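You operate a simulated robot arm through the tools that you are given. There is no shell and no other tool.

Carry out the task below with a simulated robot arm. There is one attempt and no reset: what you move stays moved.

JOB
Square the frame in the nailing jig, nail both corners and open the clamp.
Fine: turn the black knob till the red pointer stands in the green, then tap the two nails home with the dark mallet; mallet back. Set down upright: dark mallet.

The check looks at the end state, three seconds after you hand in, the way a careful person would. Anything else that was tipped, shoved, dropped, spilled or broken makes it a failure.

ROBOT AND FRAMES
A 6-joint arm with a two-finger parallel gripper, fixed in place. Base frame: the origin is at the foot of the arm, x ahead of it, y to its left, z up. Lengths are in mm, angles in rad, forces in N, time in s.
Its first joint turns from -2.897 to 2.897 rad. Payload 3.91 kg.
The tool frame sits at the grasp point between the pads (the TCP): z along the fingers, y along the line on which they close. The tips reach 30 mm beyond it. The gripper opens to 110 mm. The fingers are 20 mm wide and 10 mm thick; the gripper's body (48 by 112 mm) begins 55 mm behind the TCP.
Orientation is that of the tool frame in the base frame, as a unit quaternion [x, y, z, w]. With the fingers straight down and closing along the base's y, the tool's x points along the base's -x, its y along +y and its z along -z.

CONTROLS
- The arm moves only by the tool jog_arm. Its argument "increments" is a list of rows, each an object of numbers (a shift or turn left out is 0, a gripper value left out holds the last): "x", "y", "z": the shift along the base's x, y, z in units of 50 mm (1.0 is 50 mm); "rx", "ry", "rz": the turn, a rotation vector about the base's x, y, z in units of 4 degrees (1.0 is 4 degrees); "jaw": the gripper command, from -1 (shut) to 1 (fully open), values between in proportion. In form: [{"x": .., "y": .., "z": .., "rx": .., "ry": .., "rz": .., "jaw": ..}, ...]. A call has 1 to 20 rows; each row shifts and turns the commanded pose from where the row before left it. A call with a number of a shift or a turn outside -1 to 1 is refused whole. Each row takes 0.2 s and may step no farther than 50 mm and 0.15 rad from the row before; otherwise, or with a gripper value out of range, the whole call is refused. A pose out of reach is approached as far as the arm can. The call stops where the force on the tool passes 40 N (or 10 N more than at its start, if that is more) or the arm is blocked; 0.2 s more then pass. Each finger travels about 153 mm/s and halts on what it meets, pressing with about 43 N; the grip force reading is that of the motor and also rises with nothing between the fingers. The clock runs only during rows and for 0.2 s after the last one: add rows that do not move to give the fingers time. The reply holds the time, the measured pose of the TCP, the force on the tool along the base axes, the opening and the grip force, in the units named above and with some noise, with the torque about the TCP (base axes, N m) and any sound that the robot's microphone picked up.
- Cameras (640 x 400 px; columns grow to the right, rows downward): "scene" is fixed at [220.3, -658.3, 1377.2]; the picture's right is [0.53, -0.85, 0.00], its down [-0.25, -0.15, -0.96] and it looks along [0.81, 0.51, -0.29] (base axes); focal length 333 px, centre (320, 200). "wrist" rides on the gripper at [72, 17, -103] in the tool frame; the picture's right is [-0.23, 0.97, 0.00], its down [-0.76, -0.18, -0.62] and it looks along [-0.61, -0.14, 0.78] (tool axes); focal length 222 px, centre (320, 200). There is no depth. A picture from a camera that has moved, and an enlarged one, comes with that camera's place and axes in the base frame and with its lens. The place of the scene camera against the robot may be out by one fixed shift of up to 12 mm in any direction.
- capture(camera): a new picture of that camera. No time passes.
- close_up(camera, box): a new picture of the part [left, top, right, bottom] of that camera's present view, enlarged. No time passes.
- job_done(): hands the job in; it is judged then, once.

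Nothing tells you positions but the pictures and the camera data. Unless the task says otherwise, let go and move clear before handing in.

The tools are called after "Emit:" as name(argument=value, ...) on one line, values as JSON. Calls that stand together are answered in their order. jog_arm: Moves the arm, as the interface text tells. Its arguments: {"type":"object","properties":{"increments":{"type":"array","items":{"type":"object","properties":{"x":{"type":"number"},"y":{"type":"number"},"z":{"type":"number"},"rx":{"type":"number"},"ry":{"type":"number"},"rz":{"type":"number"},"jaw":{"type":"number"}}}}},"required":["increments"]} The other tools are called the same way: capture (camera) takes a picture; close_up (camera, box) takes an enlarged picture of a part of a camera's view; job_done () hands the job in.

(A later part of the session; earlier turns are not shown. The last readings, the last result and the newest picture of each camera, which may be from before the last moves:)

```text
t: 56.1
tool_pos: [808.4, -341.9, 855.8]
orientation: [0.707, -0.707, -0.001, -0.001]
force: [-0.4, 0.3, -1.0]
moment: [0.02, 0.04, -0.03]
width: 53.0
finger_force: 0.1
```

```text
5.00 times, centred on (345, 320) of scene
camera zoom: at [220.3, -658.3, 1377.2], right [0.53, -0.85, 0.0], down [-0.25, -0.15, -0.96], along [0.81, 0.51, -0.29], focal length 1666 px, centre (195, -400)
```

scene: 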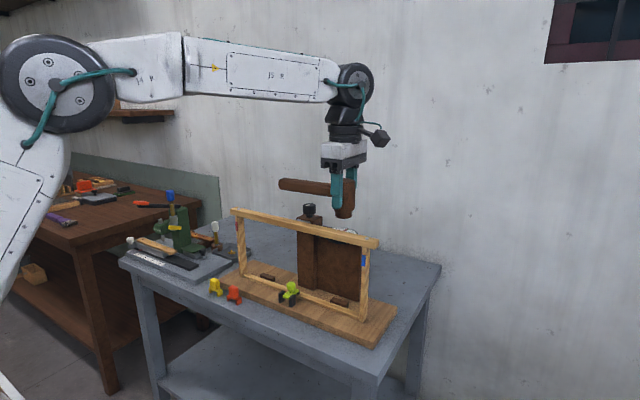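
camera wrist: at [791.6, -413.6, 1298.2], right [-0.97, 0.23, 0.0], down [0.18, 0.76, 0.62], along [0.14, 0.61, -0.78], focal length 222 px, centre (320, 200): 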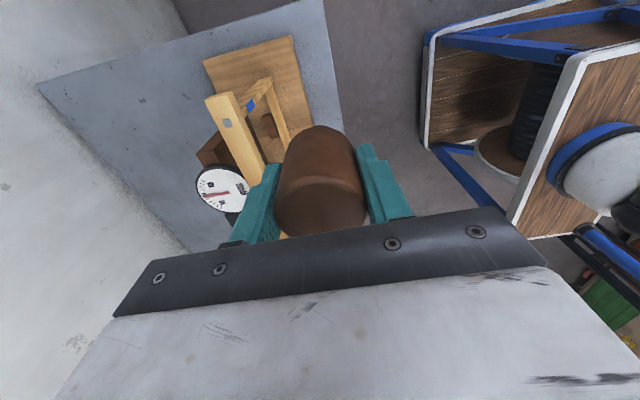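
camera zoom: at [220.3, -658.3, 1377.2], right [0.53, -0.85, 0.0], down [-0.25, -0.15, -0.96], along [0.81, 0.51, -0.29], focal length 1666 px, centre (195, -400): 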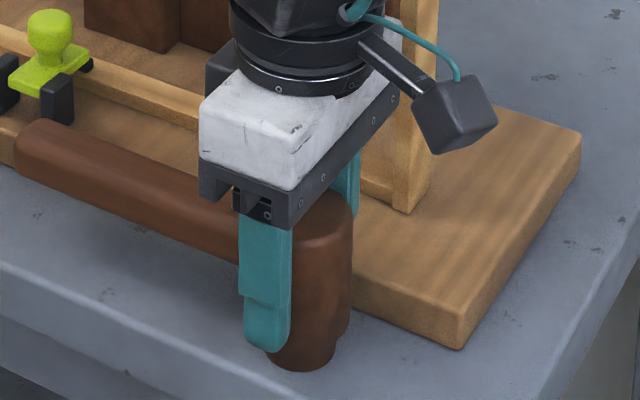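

The mallet stands on its own. I'll centre the fingers by 1 mm, rise a little, open wider and clear straight up.

Emit:
jog_arm(increments=[{"x": 0.02}, {"z": 0.15}, {"z": 0.2, "jaw": 0.1}, {}, {"z": 0.7}, {"z": 0.9}, {"z": 0.9}, {}, {}])

Emit:
capture(camera="wrist")

Emit:
close_up(camera="scene", box=[210, 230, 400, 360])

```text
t: 58.1
tool_pos: [807.9, -342.2, 994.9]
orientation: [0.708, -0.706, -0.001, 0.0]
force: [0.5, -0.8, 0.2]
moment: [0.0, 0.01, -0.01]
width: 60.5
finger_force: 0.1
```

```text
taken
camera wrist: at [792.1, -413.7, 1098.5], right [-0.97, 0.23, 0.0], down [0.18, 0.76, 0.62], along [0.14, 0.61, -0.78], focal length 222 px, centre (320, 200)
```

wrist: 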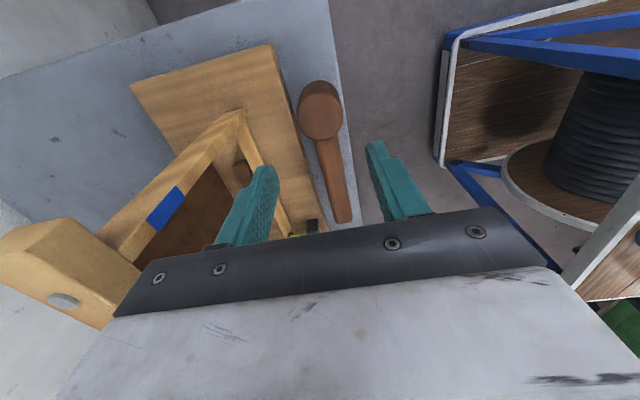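

```text
3.08 times, centred on (305, 295) of scene
camera zoom: at [220.3, -658.3, 1377.2], right [0.53, -0.85, 0.0], down [-0.25, -0.15, -0.96], along [0.81, 0.51, -0.29], focal length 1025 px, centre (366, -92)
```

zoom: 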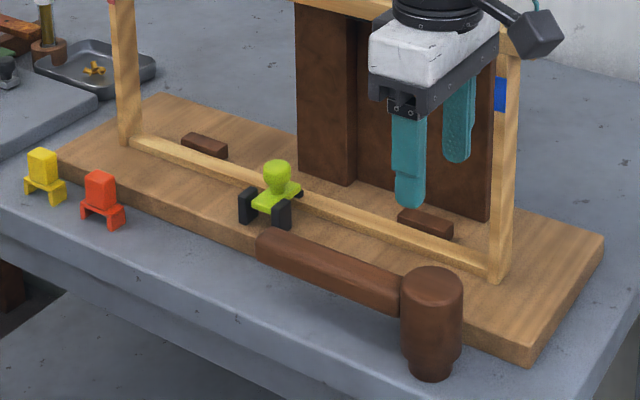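

The mallet is back and upright. Next is the lime-green clamp at about (882,-139,865); I'll turn the wrist camera towards it for a careful look before touching it.

Emit:
jog_arm(increments=[{"rz": -1, "y": 0.19, "jaw": 1}, {"rz": -1, "y": 0.19}, {"rz": -1, "y": 0.19}, {"rz": -1, "y": 0.19}, {"rz": -1, "y": 0.19}, {"rz": -1, "y": 0.19}, {"rz": -1, "y": 0.19}, {"rz": -1, "y": 0.19}, {"rz": -1, "y": 0.19}, {"rz": -1, "y": 0.19}, {"rz": -1, "y": 0.19}, {"rz": -1, "y": 0.19}, {"rz": -1, "y": 0.19}, {"rz": -1, "y": 0.19}, {"rz": -1, "y": 0.19}, {"rz": -1, "y": 0.19}, {"rz": -1, "y": 0.19}, {"rz": -1, "y": 0.19}, {"rz": -1, "y": 0.19}, {"rz": -1, "y": 0.19}])

Emit:
jog_arm(increments=[{"rz": -1, "x": -0.15}, {"rz": -1, "x": -0.15}, {"rz": -0.5}, {}, {}])

Emit:
capture(camera="wrist")

Emit:
close_up(camera="wrist", box=[280, 120, 400, 220])

Emit:
close_up(camera="scene", box=[265, 270, 315, 315])

```text
t: 62.3
tool_pos: [810.5, -151.6, 998.1]
orientation: [-0.087, 0.996, 0.0, 0.001]
force: [0.0, -1.1, -0.7]
moment: [0.02, 0.01, -0.02]
width: 110.3
finger_force: 0.1
```

```text
t: 63.5
tool_pos: [792.7, -153.1, 998.3]
orientation: [0.0, 1.0, 0.0, 0.001]
force: [0.3, 0.9, 0.3]
moment: [-0.01, -0.01, -0.02]
width: 110.0
finger_force: 0.0
```

```text
taken
camera wrist: at [721.4, -134.9, 1102.2], right [0.23, 0.97, 0.0], down [0.76, -0.18, 0.62], along [0.61, -0.14, -0.78], focal length 222 px, centre (320, 200)
```

wrist: 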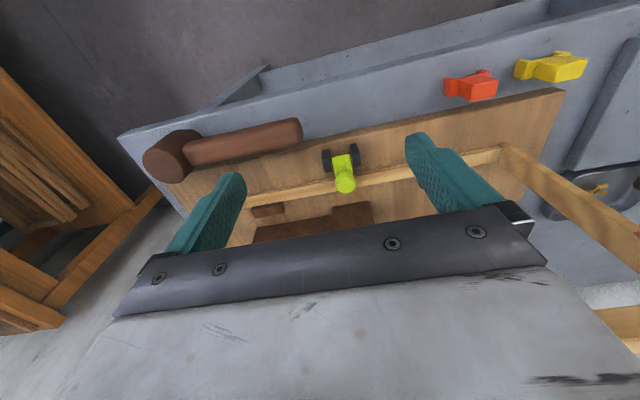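

```text
4.00 times, centred on (340, 170) of wrist
camera zoom: at [721.4, -134.9, 1102.2], right [0.23, 0.97, 0.0], down [0.76, -0.18, 0.62], along [0.61, -0.14, -0.78], focal length 888 px, centre (240, 320)
```

zoom: 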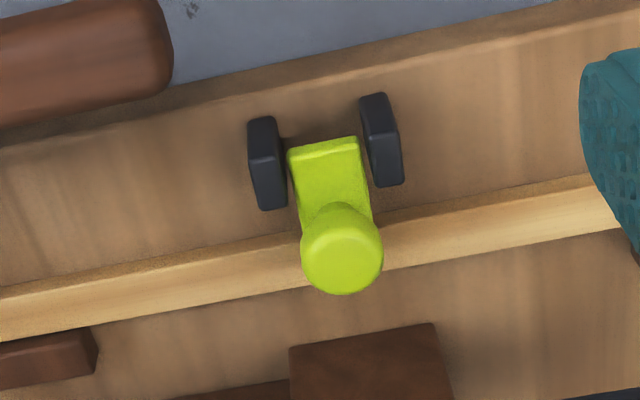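

```text
8.89 times, centred on (290, 292) of scene
camera zoom: at [220.3, -658.3, 1377.2], right [0.53, -0.85, 0.0], down [-0.25, -0.15, -0.96], along [0.81, 0.51, -0.29], focal length 2961 px, centre (587, -622)
```

zoom: 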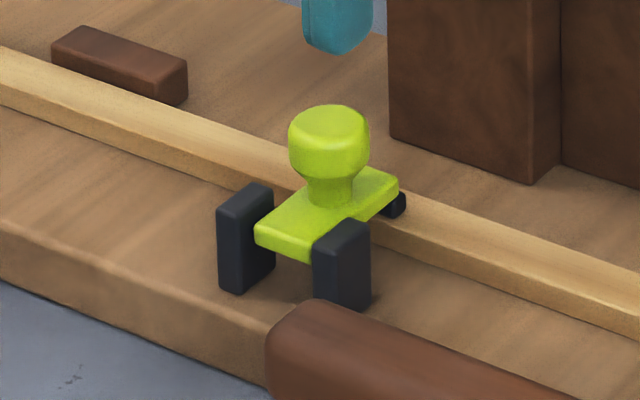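

The clamp is a hinged lime plate between two black cheeks with a knob near the far end; it opens by swinging the knob up and back towards -x. The knob top is at about (878,-141,878), diameter about 25 mm. The frame's top rail overhangs it, so I'll tilt the tool about 25° to approach from the front.

Emit:
jog_arm(increments=[{"ry": -0.9, "x": 0.1, "y": 0.04}, {"ry": -0.9, "x": 0.1, "y": 0.04}, {"ry": -0.9, "x": 0.1, "y": 0.04}, {"ry": -0.9, "x": 0.1, "y": 0.04}, {"ry": -0.9, "x": 0.1, "y": 0.04}, {"ry": -0.9, "x": 0.1, "y": 0.04}, {"ry": -0.9, "x": 0.1}, {}, {}])

Emit:
capture(camera="wrist")

Emit:
capture(camera="scene")

```text
t: 65.5
tool_pos: [829.8, -141.3, 997.9]
orientation: [0.0, 0.976, -0.001, 0.219]
force: [0.5, 0.7, -1.2]
moment: [0.03, 0.01, 0.0]
width: 110.1
finger_force: 0.1
```

```text
taken
camera wrist: at [720.4, -122.5, 1061.4], right [0.2, 0.97, 0.1], down [0.42, -0.18, 0.89], along [0.88, -0.14, -0.45], focal length 222 px, centre (320, 200)
```

wrist: 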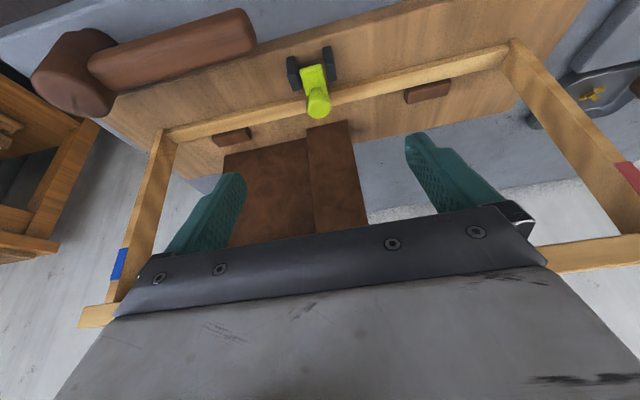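

```text
taken
```

scene: 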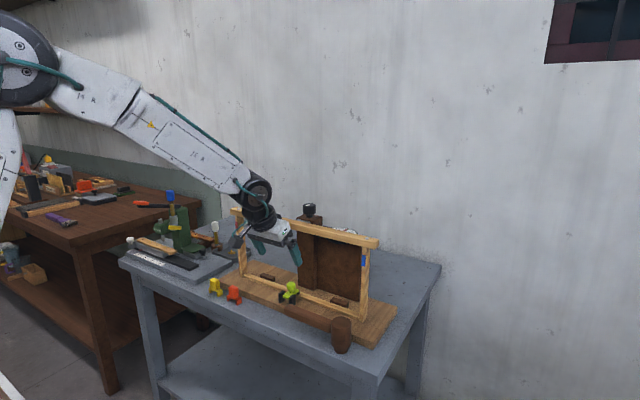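

The tilt is as intended. I'll move to the standoff pose in front of and above the clamp knob and narrow the jaws to about 60 mm.

Emit:
jog_arm(increments=[{"x": 0.1, "z": -0.4, "jaw": 0.1}, {"x": 0.1, "z": -0.4}, {"x": 0.13, "z": -0.42}, {}, {}])

Emit:
capture(camera="wrist")

Emit:
close_up(camera="wrist", box=[260, 80, 380, 200])

Emit:
close_up(camera="scene", box=[240, 220, 340, 320])

```text
t: 66.7
tool_pos: [845.8, -139.4, 936.8]
orientation: [-0.001, 0.976, 0.0, 0.219]
force: [-0.3, 0.0, -0.7]
moment: [0.01, -0.02, 0.01]
width: 60.5
finger_force: 0.0
```

```text
taken
camera wrist: at [736.1, -121.6, 999.9], right [0.2, 0.97, 0.1], down [0.42, -0.18, 0.89], along [0.88, -0.14, -0.45], focal length 222 px, centre (320, 200)
```

wrist: 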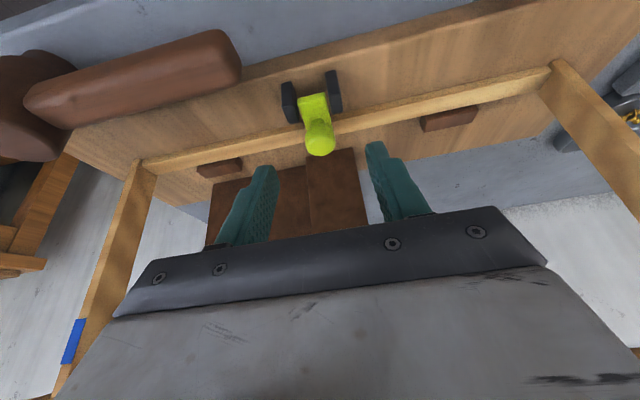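

```text
3.33 times, centred on (320, 140) of wrist
camera zoom: at [736.1, -121.6, 999.9], right [0.2, 0.97, 0.1], down [0.42, -0.18, 0.89], along [0.88, -0.14, -0.45], focal length 740 px, centre (320, 400)
```

zoom: 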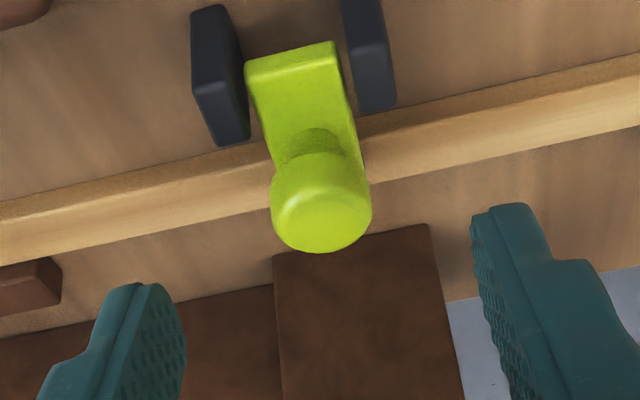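

```text
4.00 times, centred on (290, 270) of scene
camera zoom: at [220.3, -658.3, 1377.2], right [0.53, -0.85, 0.0], down [-0.25, -0.15, -0.96], along [0.81, 0.51, -0.29], focal length 1332 px, centre (440, -80)
```

zoom: 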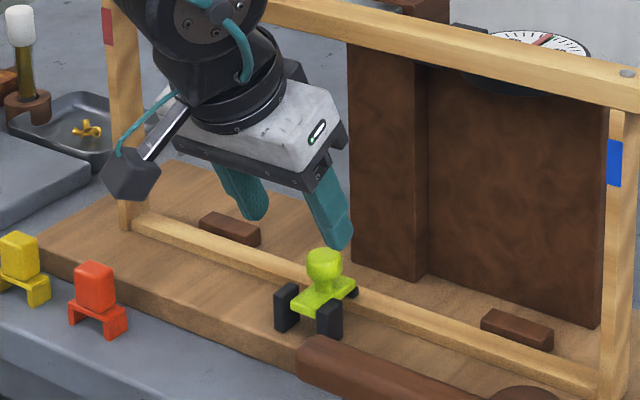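

The knob lies right on the tool axis, about 76 mm ahead of the TCP. I'll advance along the tool axis in two steps.

Emit:
jog_arm(increments=[{"x": 0.17, "y": -0.01, "z": -0.36}, {"x": 0.17, "z": -0.36}, {}, {}])

Emit:
close_up(camera="wrist", box=[240, 90, 400, 210])

Emit:
close_up(camera="scene", box=[250, 230, 330, 310])

```text
t: 67.7
tool_pos: [862.2, -141.0, 898.7]
orientation: [-0.001, 0.976, 0.0, 0.219]
force: [-0.6, 0.5, -0.4]
moment: [0.01, -0.03, 0.02]
width: 60.9
finger_force: 0.1
```

```text
3.33 times, centred on (320, 150) of wrist
camera zoom: at [752.6, -122.9, 962.1], right [0.2, 0.97, 0.1], down [0.42, -0.18, 0.89], along [0.88, -0.14, -0.45], focal length 740 px, centre (320, 367)
```

zoom: 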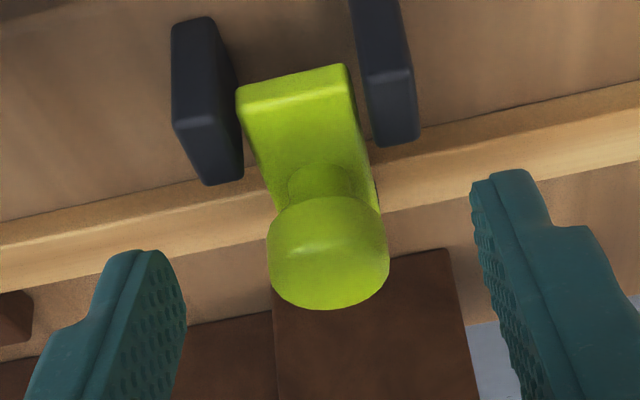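

```text
5.00 times, centred on (290, 270) of scene
camera zoom: at [220.3, -658.3, 1377.2], right [0.53, -0.85, 0.0], down [-0.25, -0.15, -0.96], along [0.81, 0.51, -0.29], focal length 1666 px, centre (470, -150)
```

zoom: 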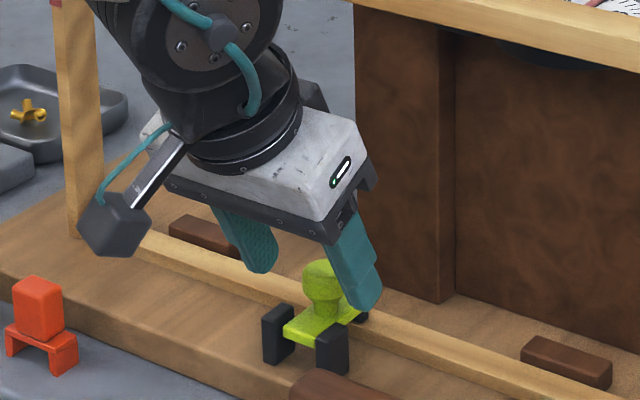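

Emit:
jog_arm(increments=[{"x": 0.09, "y": 0.03, "z": -0.19}, {"x": 0.09, "z": -0.19}, {}, {}])

Emit:
close_up(camera="wrist", box=[240, 90, 400, 210])

Emit:
close_up(camera="scene", box=[250, 240, 330, 320])

```text
t: 68.7
tool_pos: [870.7, -139.5, 881.5]
orientation: [0.0, 0.976, -0.001, 0.219]
force: [-0.2, 0.5, -0.2]
moment: [-0.03, 0.01, 0.0]
width: 60.2
finger_force: 0.1
```

```text
3.33 times, centred on (320, 150) of wrist
camera zoom: at [762.8, -122.0, 943.8], right [0.2, 0.97, 0.1], down [0.42, -0.18, 0.89], along [0.88, -0.14, -0.45], focal length 740 px, centre (320, 367)
```

zoom: 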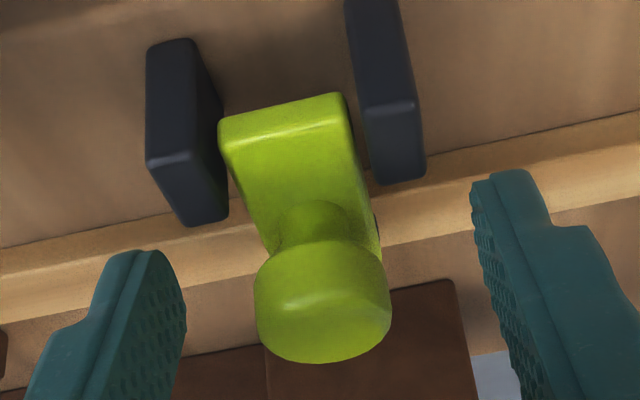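

```text
5.00 times, centred on (290, 280) of scene
camera zoom: at [220.3, -658.3, 1377.2], right [0.53, -0.85, 0.0], down [-0.25, -0.15, -0.96], along [0.81, 0.51, -0.29], focal length 1666 px, centre (470, -200)
```

zoom: 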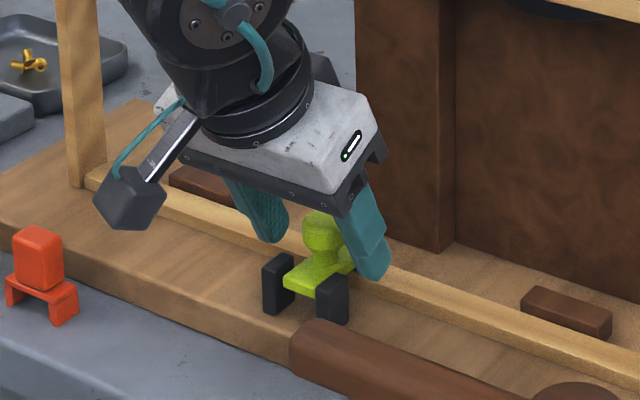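

The knob is centred between the fingers. I'll close on it and read the forces.

Emit:
jog_arm(increments=[{"jaw": -0.3}, {"jaw": -0.8}, {}, {}])

Emit:
close_up(camera="wrist", box=[240, 90, 400, 210])

Emit:
close_up(camera="scene", box=[250, 240, 330, 320])

```text
t: 69.7
tool_pos: [872.2, -139.9, 880.0]
orientation: [0.0, 0.976, 0.0, 0.219]
force: [0.3, -9.3, -0.7]
moment: [-0.16, 0.01, -0.1]
width: 25.1
finger_force: 44.9
```

```text
3.33 times, centred on (320, 150) of wrist
camera zoom: at [762.7, -122.5, 943.8], right [0.2, 0.97, 0.1], down [0.42, -0.18, 0.89], along [0.88, -0.14, -0.45], focal length 740 px, centre (320, 367)
```

zoom: 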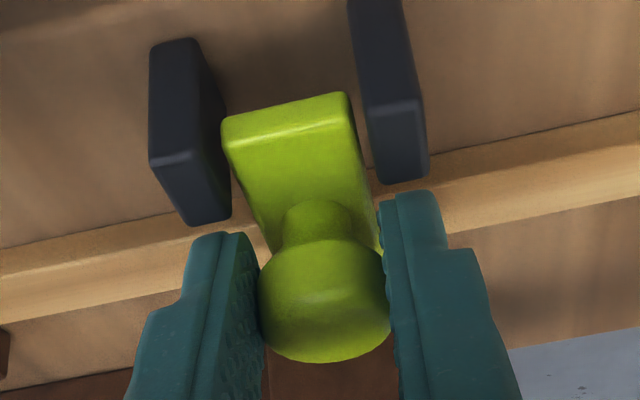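

```text
5.00 times, centred on (290, 280) of scene
camera zoom: at [220.3, -658.3, 1377.2], right [0.53, -0.85, 0.0], down [-0.25, -0.15, -0.96], along [0.81, 0.51, -0.29], focal length 1666 px, centre (470, -200)
```

zoom: 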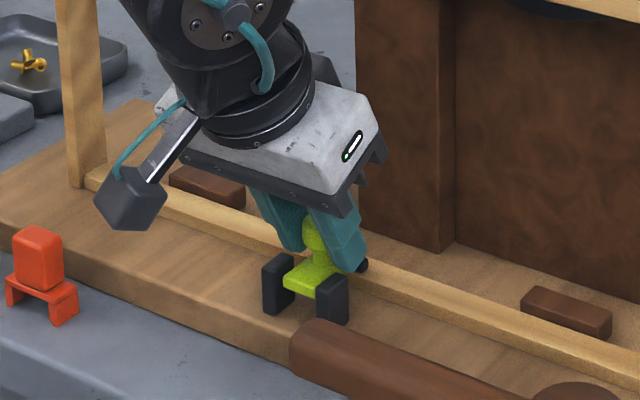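

The clamp knob is gripped at 25 mm. I'll start swinging it up and back about its hinge in small arc steps, tilting the tool along with it.

Emit:
jog_arm(increments=[{"x": -0.045, "z": 0.012, "ry": -0.83}, {"x": -0.045, "z": 0.009, "ry": -0.83}, {"x": -0.045, "z": 0.006, "ry": -0.83}, {}])

Emit:
close_up(camera="scene", box=[250, 240, 330, 320])

Emit:
close_up(camera="wrist", box=[240, 90, 400, 210])

```text
t: 70.6
tool_pos: [866.9, -140.7, 881.1]
orientation: [0.001, 0.958, 0.001, 0.286]
force: [3.7, -33.0, -9.0]
moment: [-0.65, -0.11, -0.63]
width: 25.2
finger_force: 45.2
stopped in row 4: the force on the tool passed its limit at 41 N (the readings are from after the stop); the commanded pose is now the measured one
```

```text
5.00 times, centred on (290, 280) of scene
camera zoom: at [220.3, -658.3, 1377.2], right [0.53, -0.85, 0.0], down [-0.25, -0.15, -0.96], along [0.81, 0.51, -0.29], focal length 1666 px, centre (470, -200)
```

zoom: 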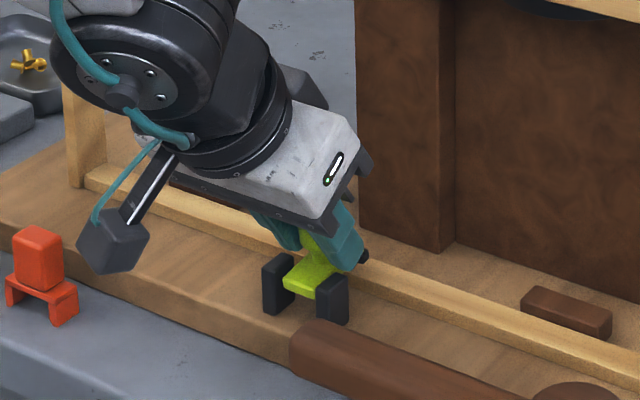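

```text
3.33 times, centred on (320, 150) of wrist
camera zoom: at [750.1, -122.1, 928.7], right [0.19, 0.97, 0.13], down [0.29, -0.18, 0.94], along [0.94, -0.14, -0.32], focal length 740 px, centre (320, 367)
```

zoom: 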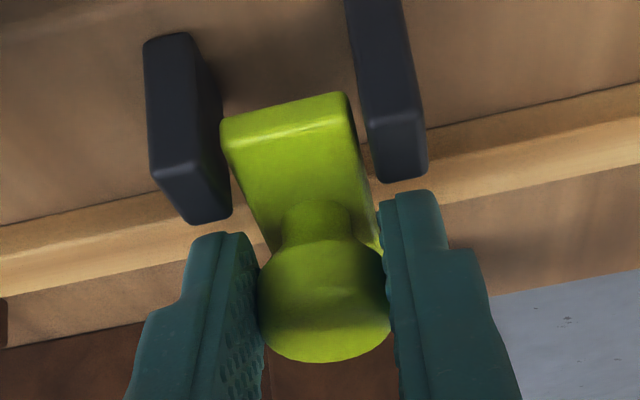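

The clamp is starting to swing. A sideways force has built up in y, so I'll relax it before continuing.

Emit:
jog_arm(increments=[{"y": -0.02}, {}])

Emit:
jog_arm(increments=[{"y": -0.02}, {}])

```text
t: 71.2
tool_pos: [867.8, -140.3, 881.6]
orientation: [-0.001, 0.958, 0.002, 0.287]
force: [10.7, -39.4, -11.4]
moment: [-0.5, -0.4, -0.46]
width: 25.3
finger_force: 45.4
```

```text
t: 71.8
tool_pos: [866.6, -140.6, 882.3]
orientation: [-0.002, 0.958, 0.003, 0.287]
force: [18.1, -40.1, -12.1]
moment: [-0.52, -0.66, -0.52]
width: 25.0
finger_force: 45.0
```

Emit:
jog_arm(increments=[{"y": -0.04}, {}, {}])

```text
t: 72.6
tool_pos: [866.8, -140.3, 881.7]
orientation: [-0.001, 0.958, 0.004, 0.285]
force: [10.9, -21.4, -13.5]
moment: [-0.3, -0.37, -0.28]
width: 25.2
finger_force: 44.6
```

Emit:
jog_arm(increments=[{"y": -0.03}, {}, {}])

```text
t: 73.4
tool_pos: [866.1, -140.2, 881.2]
orientation: [-0.002, 0.959, 0.004, 0.285]
force: [10.5, 2.1, -19.8]
moment: [0.09, -0.37, 0.12]
width: 25.3
finger_force: 44.6
```

The side force is gone. I'll continue the arc in smaller steps.

Emit:
jog_arm(increments=[{"x": -0.045, "z": -0.005, "ry": -0.7}, {"x": -0.045, "z": -0.005, "ry": -0.7}, {}])

```text
t: 74.2
tool_pos: [864.9, -141.0, 882.1]
orientation: [-0.002, 0.952, 0.008, 0.307]
force: [12.7, -9.2, -15.7]
moment: [-0.04, -0.46, -0.17]
width: 25.5
finger_force: 45.3
out of reach, approached as far as the arm can: row 2
```

The arm can't tilt further here, so from now on I'll hold the tilt and just translate along the arc, letting the knob pivot between the pads.

Emit:
jog_arm(increments=[{"ry": 0.5, "x": -0.03, "z": 0.02}, {"x": -0.03, "z": 0.02}, {}])

Emit:
close_up(camera="scene", box=[250, 240, 330, 320])

Emit:
close_up(camera="wrist", box=[240, 90, 400, 210])

```text
t: 74.7
tool_pos: [864.7, -141.4, 883.0]
orientation: [-0.003, 0.956, 0.007, 0.292]
force: [18.3, -25.6, -19.7]
moment: [-0.53, -0.68, -0.24]
width: 25.6
finger_force: 45.2
stopped in row 2: the force on the tool passed its limit at 43 N (the readings are from after the stop); the commanded pose is now the measured one
```

```text
5.00 times, centred on (290, 280) of scene
camera zoom: at [220.3, -658.3, 1377.2], right [0.53, -0.85, 0.0], down [-0.25, -0.15, -0.96], along [0.81, 0.51, -0.29], focal length 1666 px, centre (470, -200)
```

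zoom: 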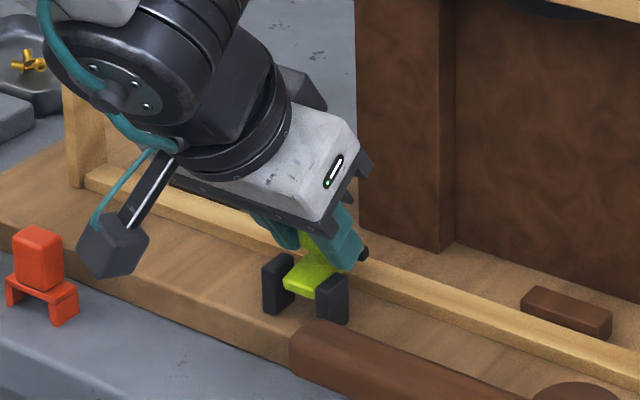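

```text
3.33 times, centred on (320, 150) of wrist
camera zoom: at [747.5, -124.0, 928.6], right [0.18, 0.97, 0.14], down [0.28, -0.19, 0.94], along [0.94, -0.13, -0.31], focal length 740 px, centre (320, 367)
```

zoom: 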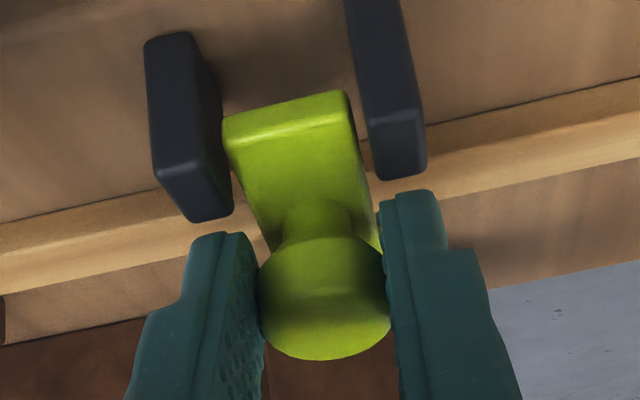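

The pads hold the knob too rigidly for it to pivot. I'll release and see whether the clamp stays where it is, at about 10° open.

Emit:
jog_arm(increments=[{"jaw": -0.3}, {"jaw": 0.0}, {}, {}])

Emit:
close_up(camera="wrist", box=[240, 90, 400, 210])

Emit:
close_up(camera="scene", box=[260, 260, 320, 310])

```text
t: 75.7
tool_pos: [863.4, -136.7, 884.0]
orientation: [-0.004, 0.956, 0.008, 0.293]
force: [-0.5, -1.0, 0.3]
moment: [-0.01, 0.02, -0.04]
width: 54.6
finger_force: 0.1
```

```text
3.33 times, centred on (320, 150) of wrist
camera zoom: at [746.4, -121.5, 930.0], right [0.18, 0.97, 0.14], down [0.28, -0.19, 0.94], along [0.94, -0.13, -0.31], focal length 740 px, centre (320, 367)
```

zoom: 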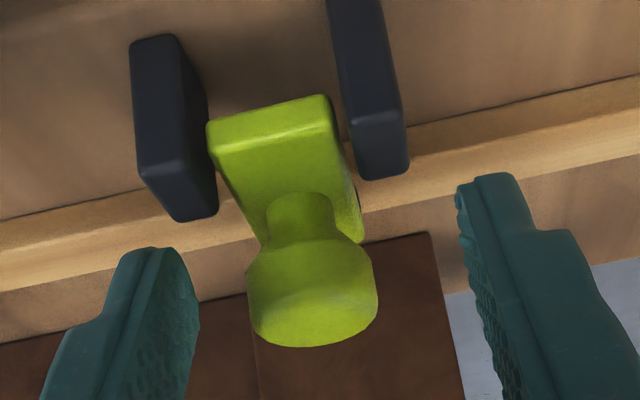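

```text
8.00 times, centred on (290, 285) of scene
camera zoom: at [220.3, -658.3, 1377.2], right [0.53, -0.85, 0.0], down [-0.25, -0.15, -0.96], along [0.81, 0.51, -0.29], focal length 2665 px, centre (560, -480)
```

zoom: 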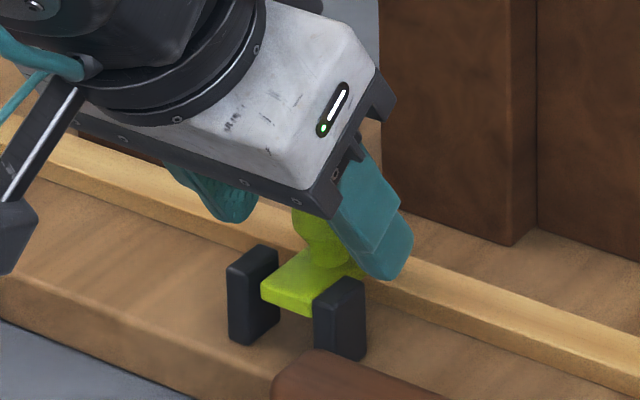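

I'll back off along the tool axis to see the clamp clearly.

Emit:
jog_arm(increments=[{"x": -0.28, "z": 0.415}, {"x": -0.28, "z": 0.415}, {"x": -0.28, "z": 0.415}, {}, {}])

Emit:
close_up(camera="scene", box=[260, 260, 320, 310])

Emit:
close_up(camera="wrist", box=[260, 70, 380, 190])

```text
t: 76.9
tool_pos: [822.5, -137.3, 946.7]
orientation: [-0.003, 0.956, 0.009, 0.294]
force: [0.5, -0.2, -0.5]
moment: [0.0, 0.01, -0.04]
width: 55.0
finger_force: 0.0
```

```text
8.00 times, centred on (290, 285) of scene
camera zoom: at [220.3, -658.3, 1377.2], right [0.53, -0.85, 0.0], down [-0.25, -0.15, -0.96], along [0.81, 0.51, -0.29], focal length 2665 px, centre (560, -480)
```

zoom: 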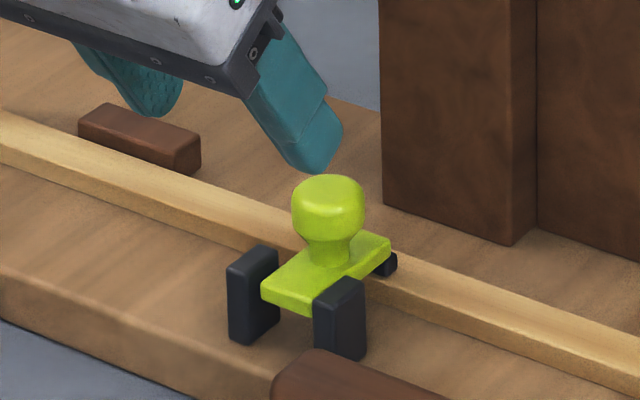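

```text
3.33 times, centred on (320, 130) of wrist
camera zoom: at [705.4, -122.8, 992.6], right [0.18, 0.97, 0.14], down [0.28, -0.19, 0.94], along [0.94, -0.13, -0.31], focal length 740 px, centre (320, 433)
```

zoom: 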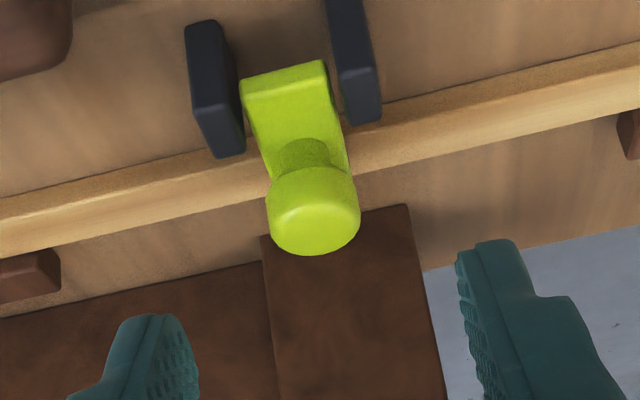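

The clamp fell back closed, so it needs to be carried well past vertical. I'll close the fingers and use them as a pusher from behind the knob (+x side), sweeping it along its arc. First I'll level the tilt to 25° and go to a stand-off pose.

Emit:
jog_arm(increments=[{"ry": 0.8, "rx": -0.11, "rz": -0.08, "z": 0.2, "jaw": -1}, {"ry": 0.8, "rx": -0.11, "rz": -0.08}, {"ry": 0.7}, {"x": 0.4, "y": -0.05}, {"x": 0.5}, {}, {}])

Emit:
close_up(camera="scene", box=[240, 210, 340, 310])

Emit:
capture(camera="wrist")

```text
t: 78.5
tool_pos: [865.8, -139.6, 956.6]
orientation: [-0.001, 0.977, 0.0, 0.216]
force: [-0.6, 0.7, 0.0]
moment: [-0.02, 0.0, 0.02]
width: 0.0
finger_force: 37.4
```

```text
4.00 times, centred on (290, 260) of scene
camera zoom: at [220.3, -658.3, 1377.2], right [0.53, -0.85, 0.0], down [-0.25, -0.15, -0.96], along [0.81, 0.51, -0.29], focal length 1332 px, centre (440, -40)
```

zoom: 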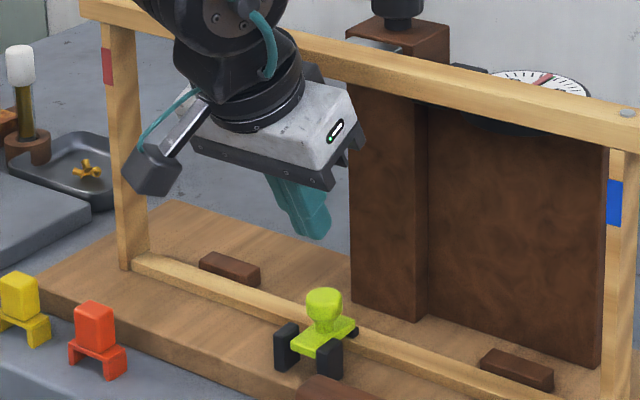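

```text
taken
camera wrist: at [756.8, -120.6, 1019.4], right [0.21, 0.97, 0.09], down [0.43, -0.18, 0.89], along [0.88, -0.14, -0.45], focal length 222 px, centre (320, 200)
```

wrist: 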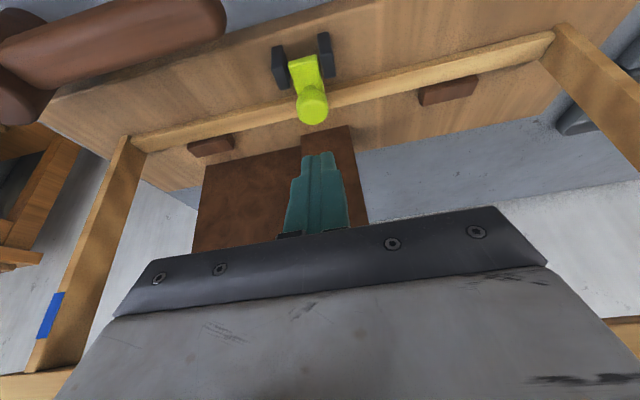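

Emit:
jog_arm(increments=[{"x": 0.1}, {"x": 0.14, "z": -0.3}, {"x": 0.14, "z": -0.3}, {"x": 0.14, "z": -0.3}, {}, {}])

Emit:
close_up(camera="scene", box=[250, 240, 330, 310])

Emit:
close_up(camera="wrist", box=[260, 80, 380, 200])

```text
t: 79.9
tool_pos: [893.1, -137.7, 911.6]
orientation: [0.0, 0.977, -0.001, 0.215]
force: [-0.2, 0.2, -0.6]
moment: [0.03, 0.04, -0.01]
width: 0.1
finger_force: 37.6
```

```text
5.71 times, centred on (290, 275) of scene
camera zoom: at [220.3, -658.3, 1377.2], right [0.53, -0.85, 0.0], down [-0.25, -0.15, -0.96], along [0.81, 0.51, -0.29], focal length 1903 px, centre (491, -229)
```

zoom: 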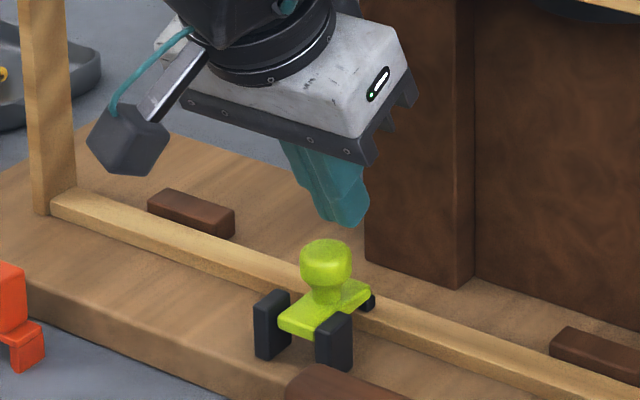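

```text
3.33 times, centred on (320, 140) of wrist
camera zoom: at [784.0, -119.8, 975.4], right [0.21, 0.97, 0.09], down [0.43, -0.18, 0.89], along [0.88, -0.14, -0.45], focal length 740 px, centre (320, 400)
```

zoom: 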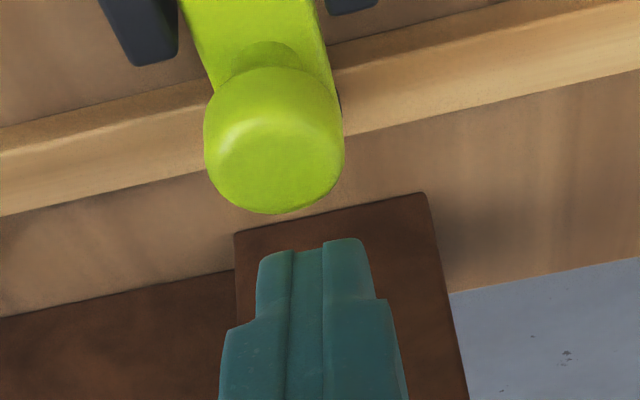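

The fingers are lined up just behind the knob with about 6 mm of clearance. I'll descend another 20 mm along the tool axis.

Emit:
jog_arm(increments=[{"x": 0.082, "y": -0.02, "z": -0.176}, {"x": 0.082, "z": -0.176}, {}, {}])

Emit:
close_up(camera="scene", box=[260, 250, 320, 310])

Emit:
close_up(camera="wrist", box=[260, 80, 380, 200])

```text
t: 80.9
tool_pos: [900.0, -139.3, 895.3]
orientation: [0.0, 0.976, 0.0, 0.216]
force: [1.3, 0.4, -0.3]
moment: [-0.01, 0.03, 0.01]
width: 0.0
finger_force: 38.3
```

```text
6.67 times, centred on (290, 280) of scene
camera zoom: at [220.3, -658.3, 1377.2], right [0.53, -0.85, 0.0], down [-0.25, -0.15, -0.96], along [0.81, 0.51, -0.29], focal length 2221 px, centre (520, -333)
```

zoom: 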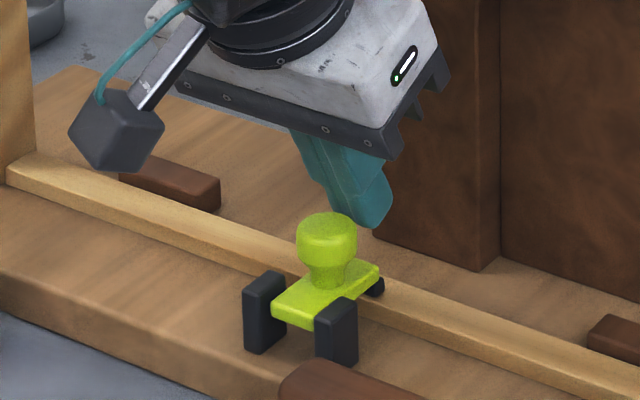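

```text
3.33 times, centred on (320, 140) of wrist
camera zoom: at [791.6, -121.8, 958.0], right [0.21, 0.97, 0.09], down [0.43, -0.18, 0.89], along [0.88, -0.14, -0.45], focal length 740 px, centre (320, 400)
```

zoom: 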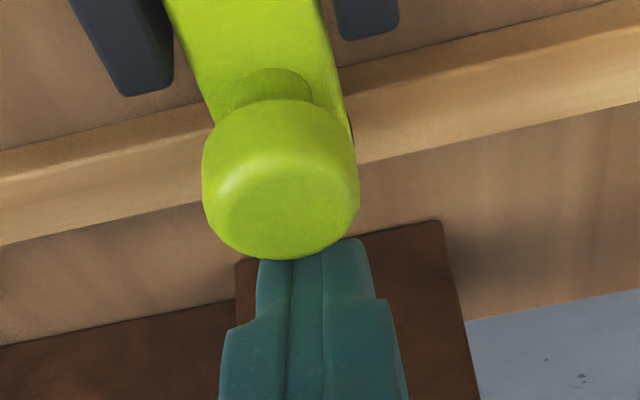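

The fingertips are behind the knob. I'll lower 4 mm more along the axis, then push gently towards -x to make contact.

Emit:
jog_arm(increments=[{"x": 0.034, "z": -0.072}, {}, {"x": -0.06}, {"x": -0.06}, {}])

Emit:
close_up(camera="scene", box=[260, 250, 320, 310])

Emit:
close_up(camera="wrist", box=[260, 80, 380, 200])

```text
t: 82.1
tool_pos: [897.5, -140.3, 892.1]
orientation: [0.0, 0.976, -0.001, 0.217]
force: [7.4, -1.7, 6.4]
moment: [0.01, -0.06, 0.04]
width: 0.0
finger_force: 37.2
```

```text
6.67 times, centred on (290, 280) of scene
camera zoom: at [220.3, -658.3, 1377.2], right [0.53, -0.85, 0.0], down [-0.25, -0.15, -0.96], along [0.81, 0.51, -0.29], focal length 2221 px, centre (520, -333)
```

zoom: 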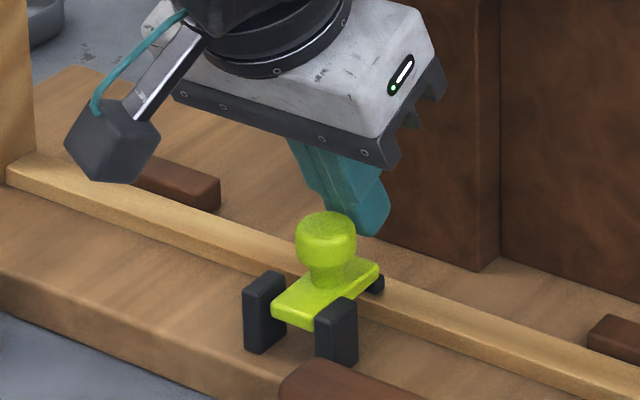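

```text
3.33 times, centred on (320, 140) of wrist
camera zoom: at [788.3, -122.5, 955.4], right [0.21, 0.97, 0.09], down [0.43, -0.18, 0.89], along [0.88, -0.14, -0.45], focal length 740 px, centre (320, 400)
```

zoom: 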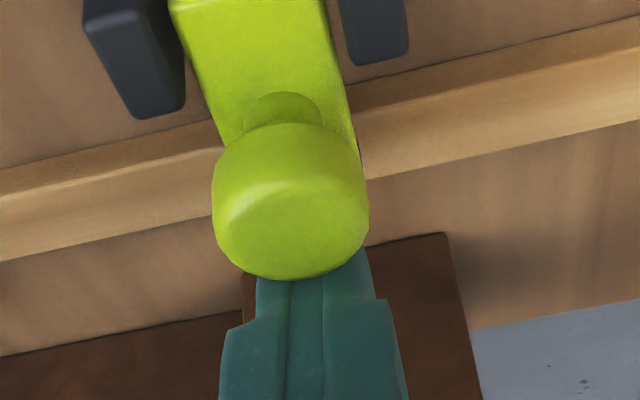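

Contact is made at the predicted place with a light force. I'll push along the arc.

Emit:
jog_arm(increments=[{"x": -0.06, "z": 0.015}, {"x": -0.06, "z": 0.02}, {"x": -0.06, "z": 0.025}, {}])

Emit:
close_up(camera="scene", box=[260, 250, 320, 310])

Emit:
close_up(camera="wrist", box=[260, 80, 380, 200])

```text
t: 83.1
tool_pos: [889.0, -139.9, 894.4]
orientation: [0.001, 0.976, -0.002, 0.216]
force: [18.3, 8.3, 26.8]
moment: [0.11, -0.6, -0.03]
width: 0.0
finger_force: 37.5
```

```text
6.67 times, centred on (290, 280) of scene
camera zoom: at [220.3, -658.3, 1377.2], right [0.53, -0.85, 0.0], down [-0.25, -0.15, -0.96], along [0.81, 0.51, -0.29], focal length 2221 px, centre (520, -333)
```

zoom: 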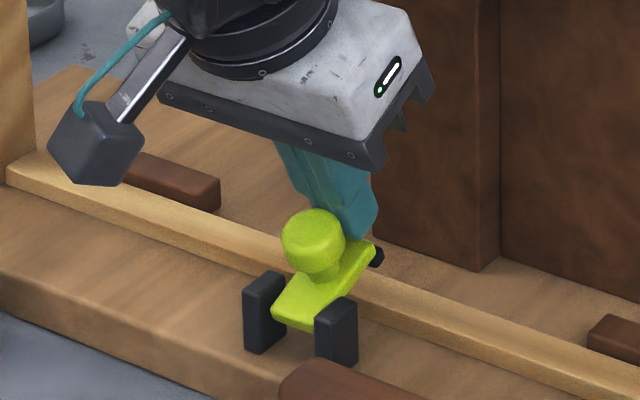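

```text
3.33 times, centred on (320, 140) of wrist
camera zoom: at [779.5, -122.5, 958.4], right [0.21, 0.97, 0.09], down [0.43, -0.18, 0.89], along [0.88, -0.14, -0.45], focal length 740 px, centre (320, 400)
```

zoom: 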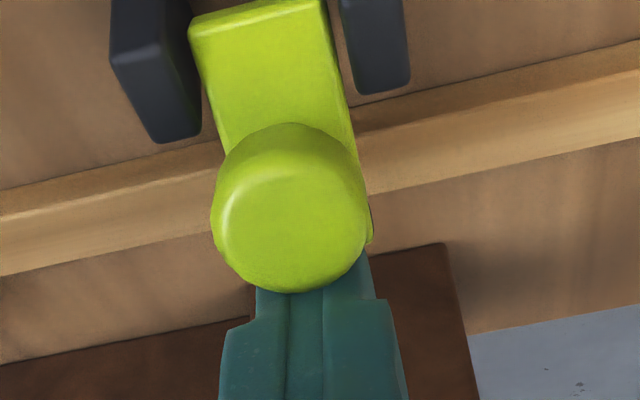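

The clamp is swinging, but the plate's end is pressing up on the fingertips. I'll lift a bit more while pushing.

Emit:
jog_arm(increments=[{"z": 0.06}, {"x": -0.04, "z": 0.05}, {"x": -0.06, "z": 0.04}, {"x": -0.06, "z": 0.03}, {}])

Emit:
close_up(camera="scene", box=[260, 250, 320, 310])

Emit:
close_up(camera="wrist", box=[260, 80, 380, 200])

```text
t: 84.3
tool_pos: [879.4, -140.0, 902.9]
orientation: [0.0, 0.977, 0.001, 0.215]
force: [0.8, 0.4, 0.7]
moment: [-0.01, -0.01, -0.04]
width: 0.0
finger_force: 38.2
```

```text
6.67 times, centred on (290, 280) of scene
camera zoom: at [220.3, -658.3, 1377.2], right [0.53, -0.85, 0.0], down [-0.25, -0.15, -0.96], along [0.81, 0.51, -0.29], focal length 2221 px, centre (520, -333)
```

zoom: 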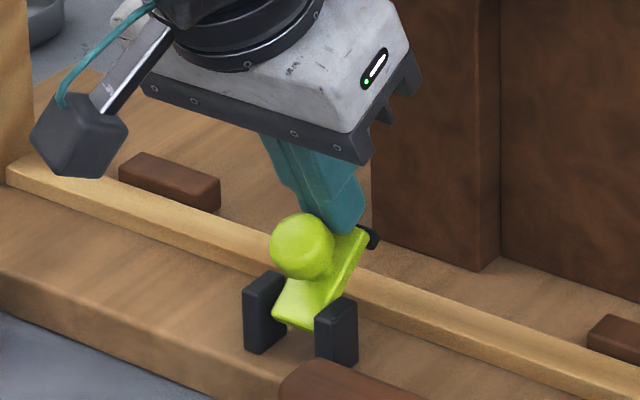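

```text
3.33 times, centred on (320, 140) of wrist
camera zoom: at [770.7, -122.6, 966.1], right [0.21, 0.97, 0.09], down [0.43, -0.18, 0.89], along [0.88, -0.14, -0.46], focal length 740 px, centre (320, 400)
```

zoom: 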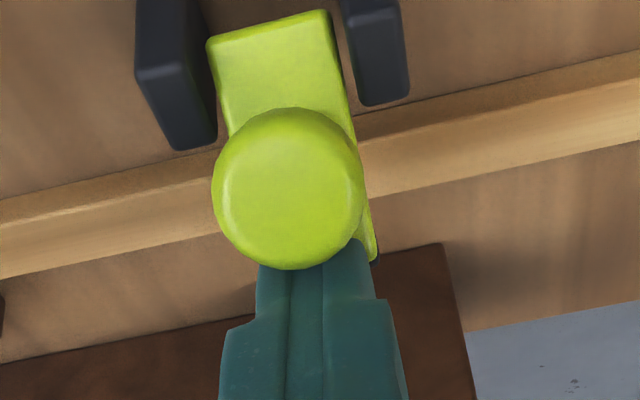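

It's about 30° open with nearly no force. Continuing along the arc.

Emit:
jog_arm(increments=[{"x": -0.08, "z": 0.03}, {"x": -0.08, "z": 0.025}, {"x": -0.08, "z": 0.02}, {"x": -0.08, "z": 0.015}, {}])

Emit:
close_up(camera="scene", box=[260, 250, 320, 310])

Emit:
close_up(camera="wrist", box=[260, 80, 380, 200])

```text
t: 85.5
tool_pos: [864.3, -141.1, 908.0]
orientation: [0.001, 0.977, 0.0, 0.215]
force: [0.2, -1.2, 4.2]
moment: [0.02, -0.11, -0.01]
width: 0.0
finger_force: 38.1
```

```text
6.67 times, centred on (290, 280) of scene
camera zoom: at [220.3, -658.3, 1377.2], right [0.53, -0.85, 0.0], down [-0.25, -0.15, -0.96], along [0.81, 0.51, -0.29], focal length 2221 px, centre (520, -333)
```

zoom: 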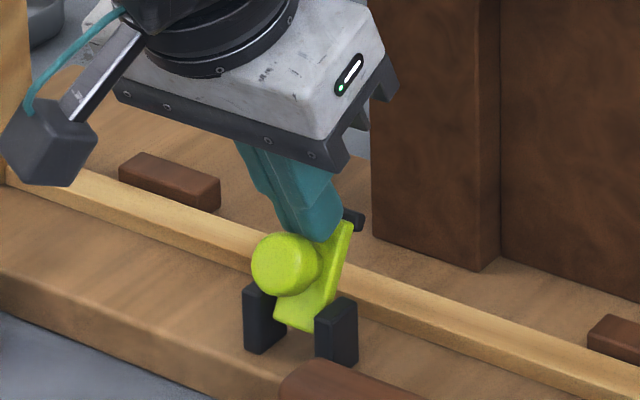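

```text
3.33 times, centred on (320, 140) of wrist
camera zoom: at [754.6, -122.5, 970.5], right [0.21, 0.97, 0.1], down [0.43, -0.18, 0.89], along [0.88, -0.14, -0.45], focal length 740 px, centre (320, 400)
```

zoom: 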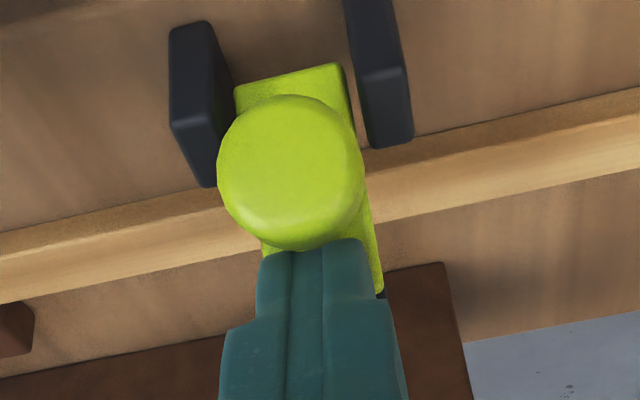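

It's past 50° now. Continuing towards fully open.

Emit:
jog_arm(increments=[{"x": -0.08, "z": 0.008}, {"x": -0.08, "z": 0.004}, {"x": -0.08, "z": -0.004}, {"x": -0.08, "z": -0.012}, {}])

Emit:
close_up(camera="scene", box=[260, 250, 320, 310])

Emit:
close_up(camera="wrist", box=[260, 80, 380, 200])

```text
t: 86.4
tool_pos: [854.5, -139.9, 911.3]
orientation: [0.001, 0.975, -0.003, 0.222]
force: [6.9, 0.7, 2.0]
moment: [-0.02, -0.23, 0.03]
width: 0.0
finger_force: 37.5
stopped in row 4: the force on the tool passed its limit at 48 N (the readings are from after the stop); the commanded pose is now the measured one
```

```text
6.67 times, centred on (290, 280) of scene
camera zoom: at [220.3, -658.3, 1377.2], right [0.53, -0.85, 0.0], down [-0.25, -0.15, -0.96], along [0.81, 0.51, -0.29], focal length 2221 px, centre (520, -333)
```

zoom: 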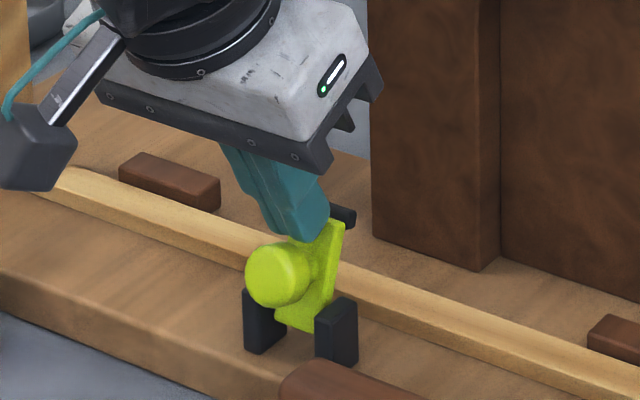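

```text
3.33 times, centred on (320, 140) of wrist
camera zoom: at [745.0, -122.0, 973.1], right [0.21, 0.97, 0.09], down [0.42, -0.17, 0.89], along [0.89, -0.14, -0.44], focal length 740 px, centre (320, 400)
```

zoom: 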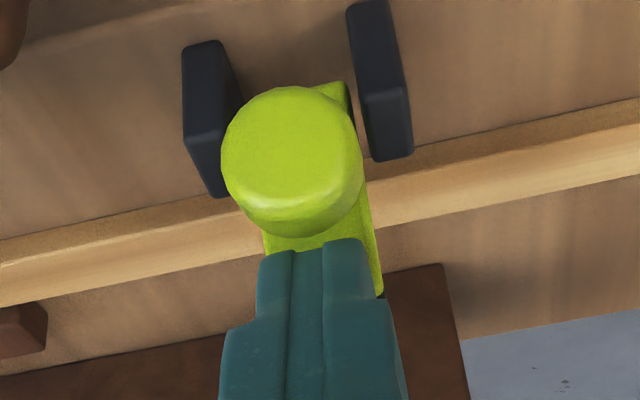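

The clamp seems to have reached its end stop at about 70°. I'll lift the fingers away and see whether it stays open.

Emit:
jog_arm(increments=[{"z": 0.1}, {"z": 0.3}, {"z": 0.5}, {"z": 0.5}, {}, {}])

Emit:
close_up(camera="scene", box=[260, 250, 320, 310])

Emit:
close_up(camera="wrist", box=[260, 80, 380, 200])

```text
t: 87.8
tool_pos: [854.3, -137.6, 979.9]
orientation: [-0.001, 0.976, -0.002, 0.219]
force: [0.2, 0.2, 0.3]
moment: [-0.02, 0.0, -0.01]
width: 0.0
finger_force: 38.3
```

```text
6.67 times, centred on (290, 280) of scene
camera zoom: at [220.3, -658.3, 1377.2], right [0.53, -0.85, 0.0], down [-0.25, -0.15, -0.96], along [0.81, 0.51, -0.29], focal length 2221 px, centre (520, -333)
```

zoom: 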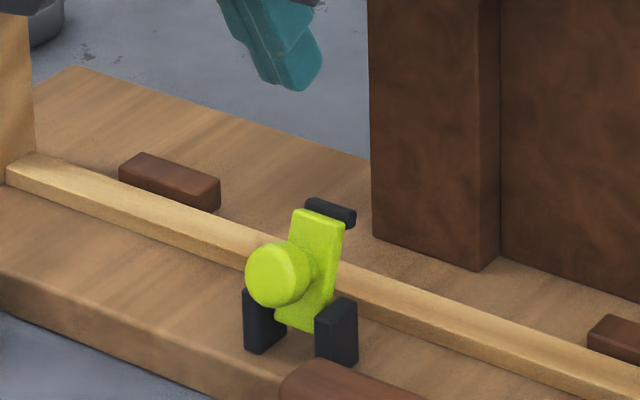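

```text
3.33 times, centred on (320, 140) of wrist
camera zoom: at [745.2, -120.3, 1042.2], right [0.21, 0.97, 0.09], down [0.42, -0.17, 0.89], along [0.88, -0.14, -0.44], focal length 740 px, centre (320, 400)
```

zoom: 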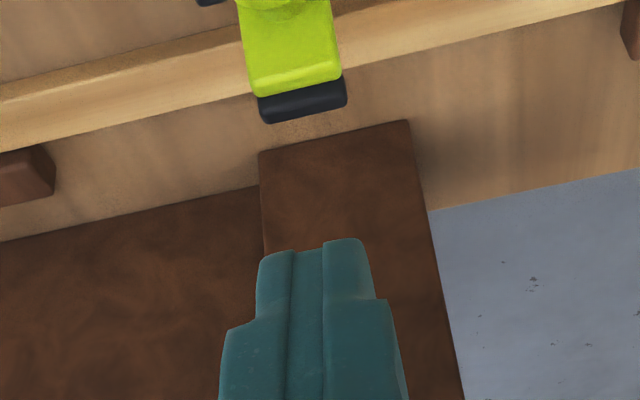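

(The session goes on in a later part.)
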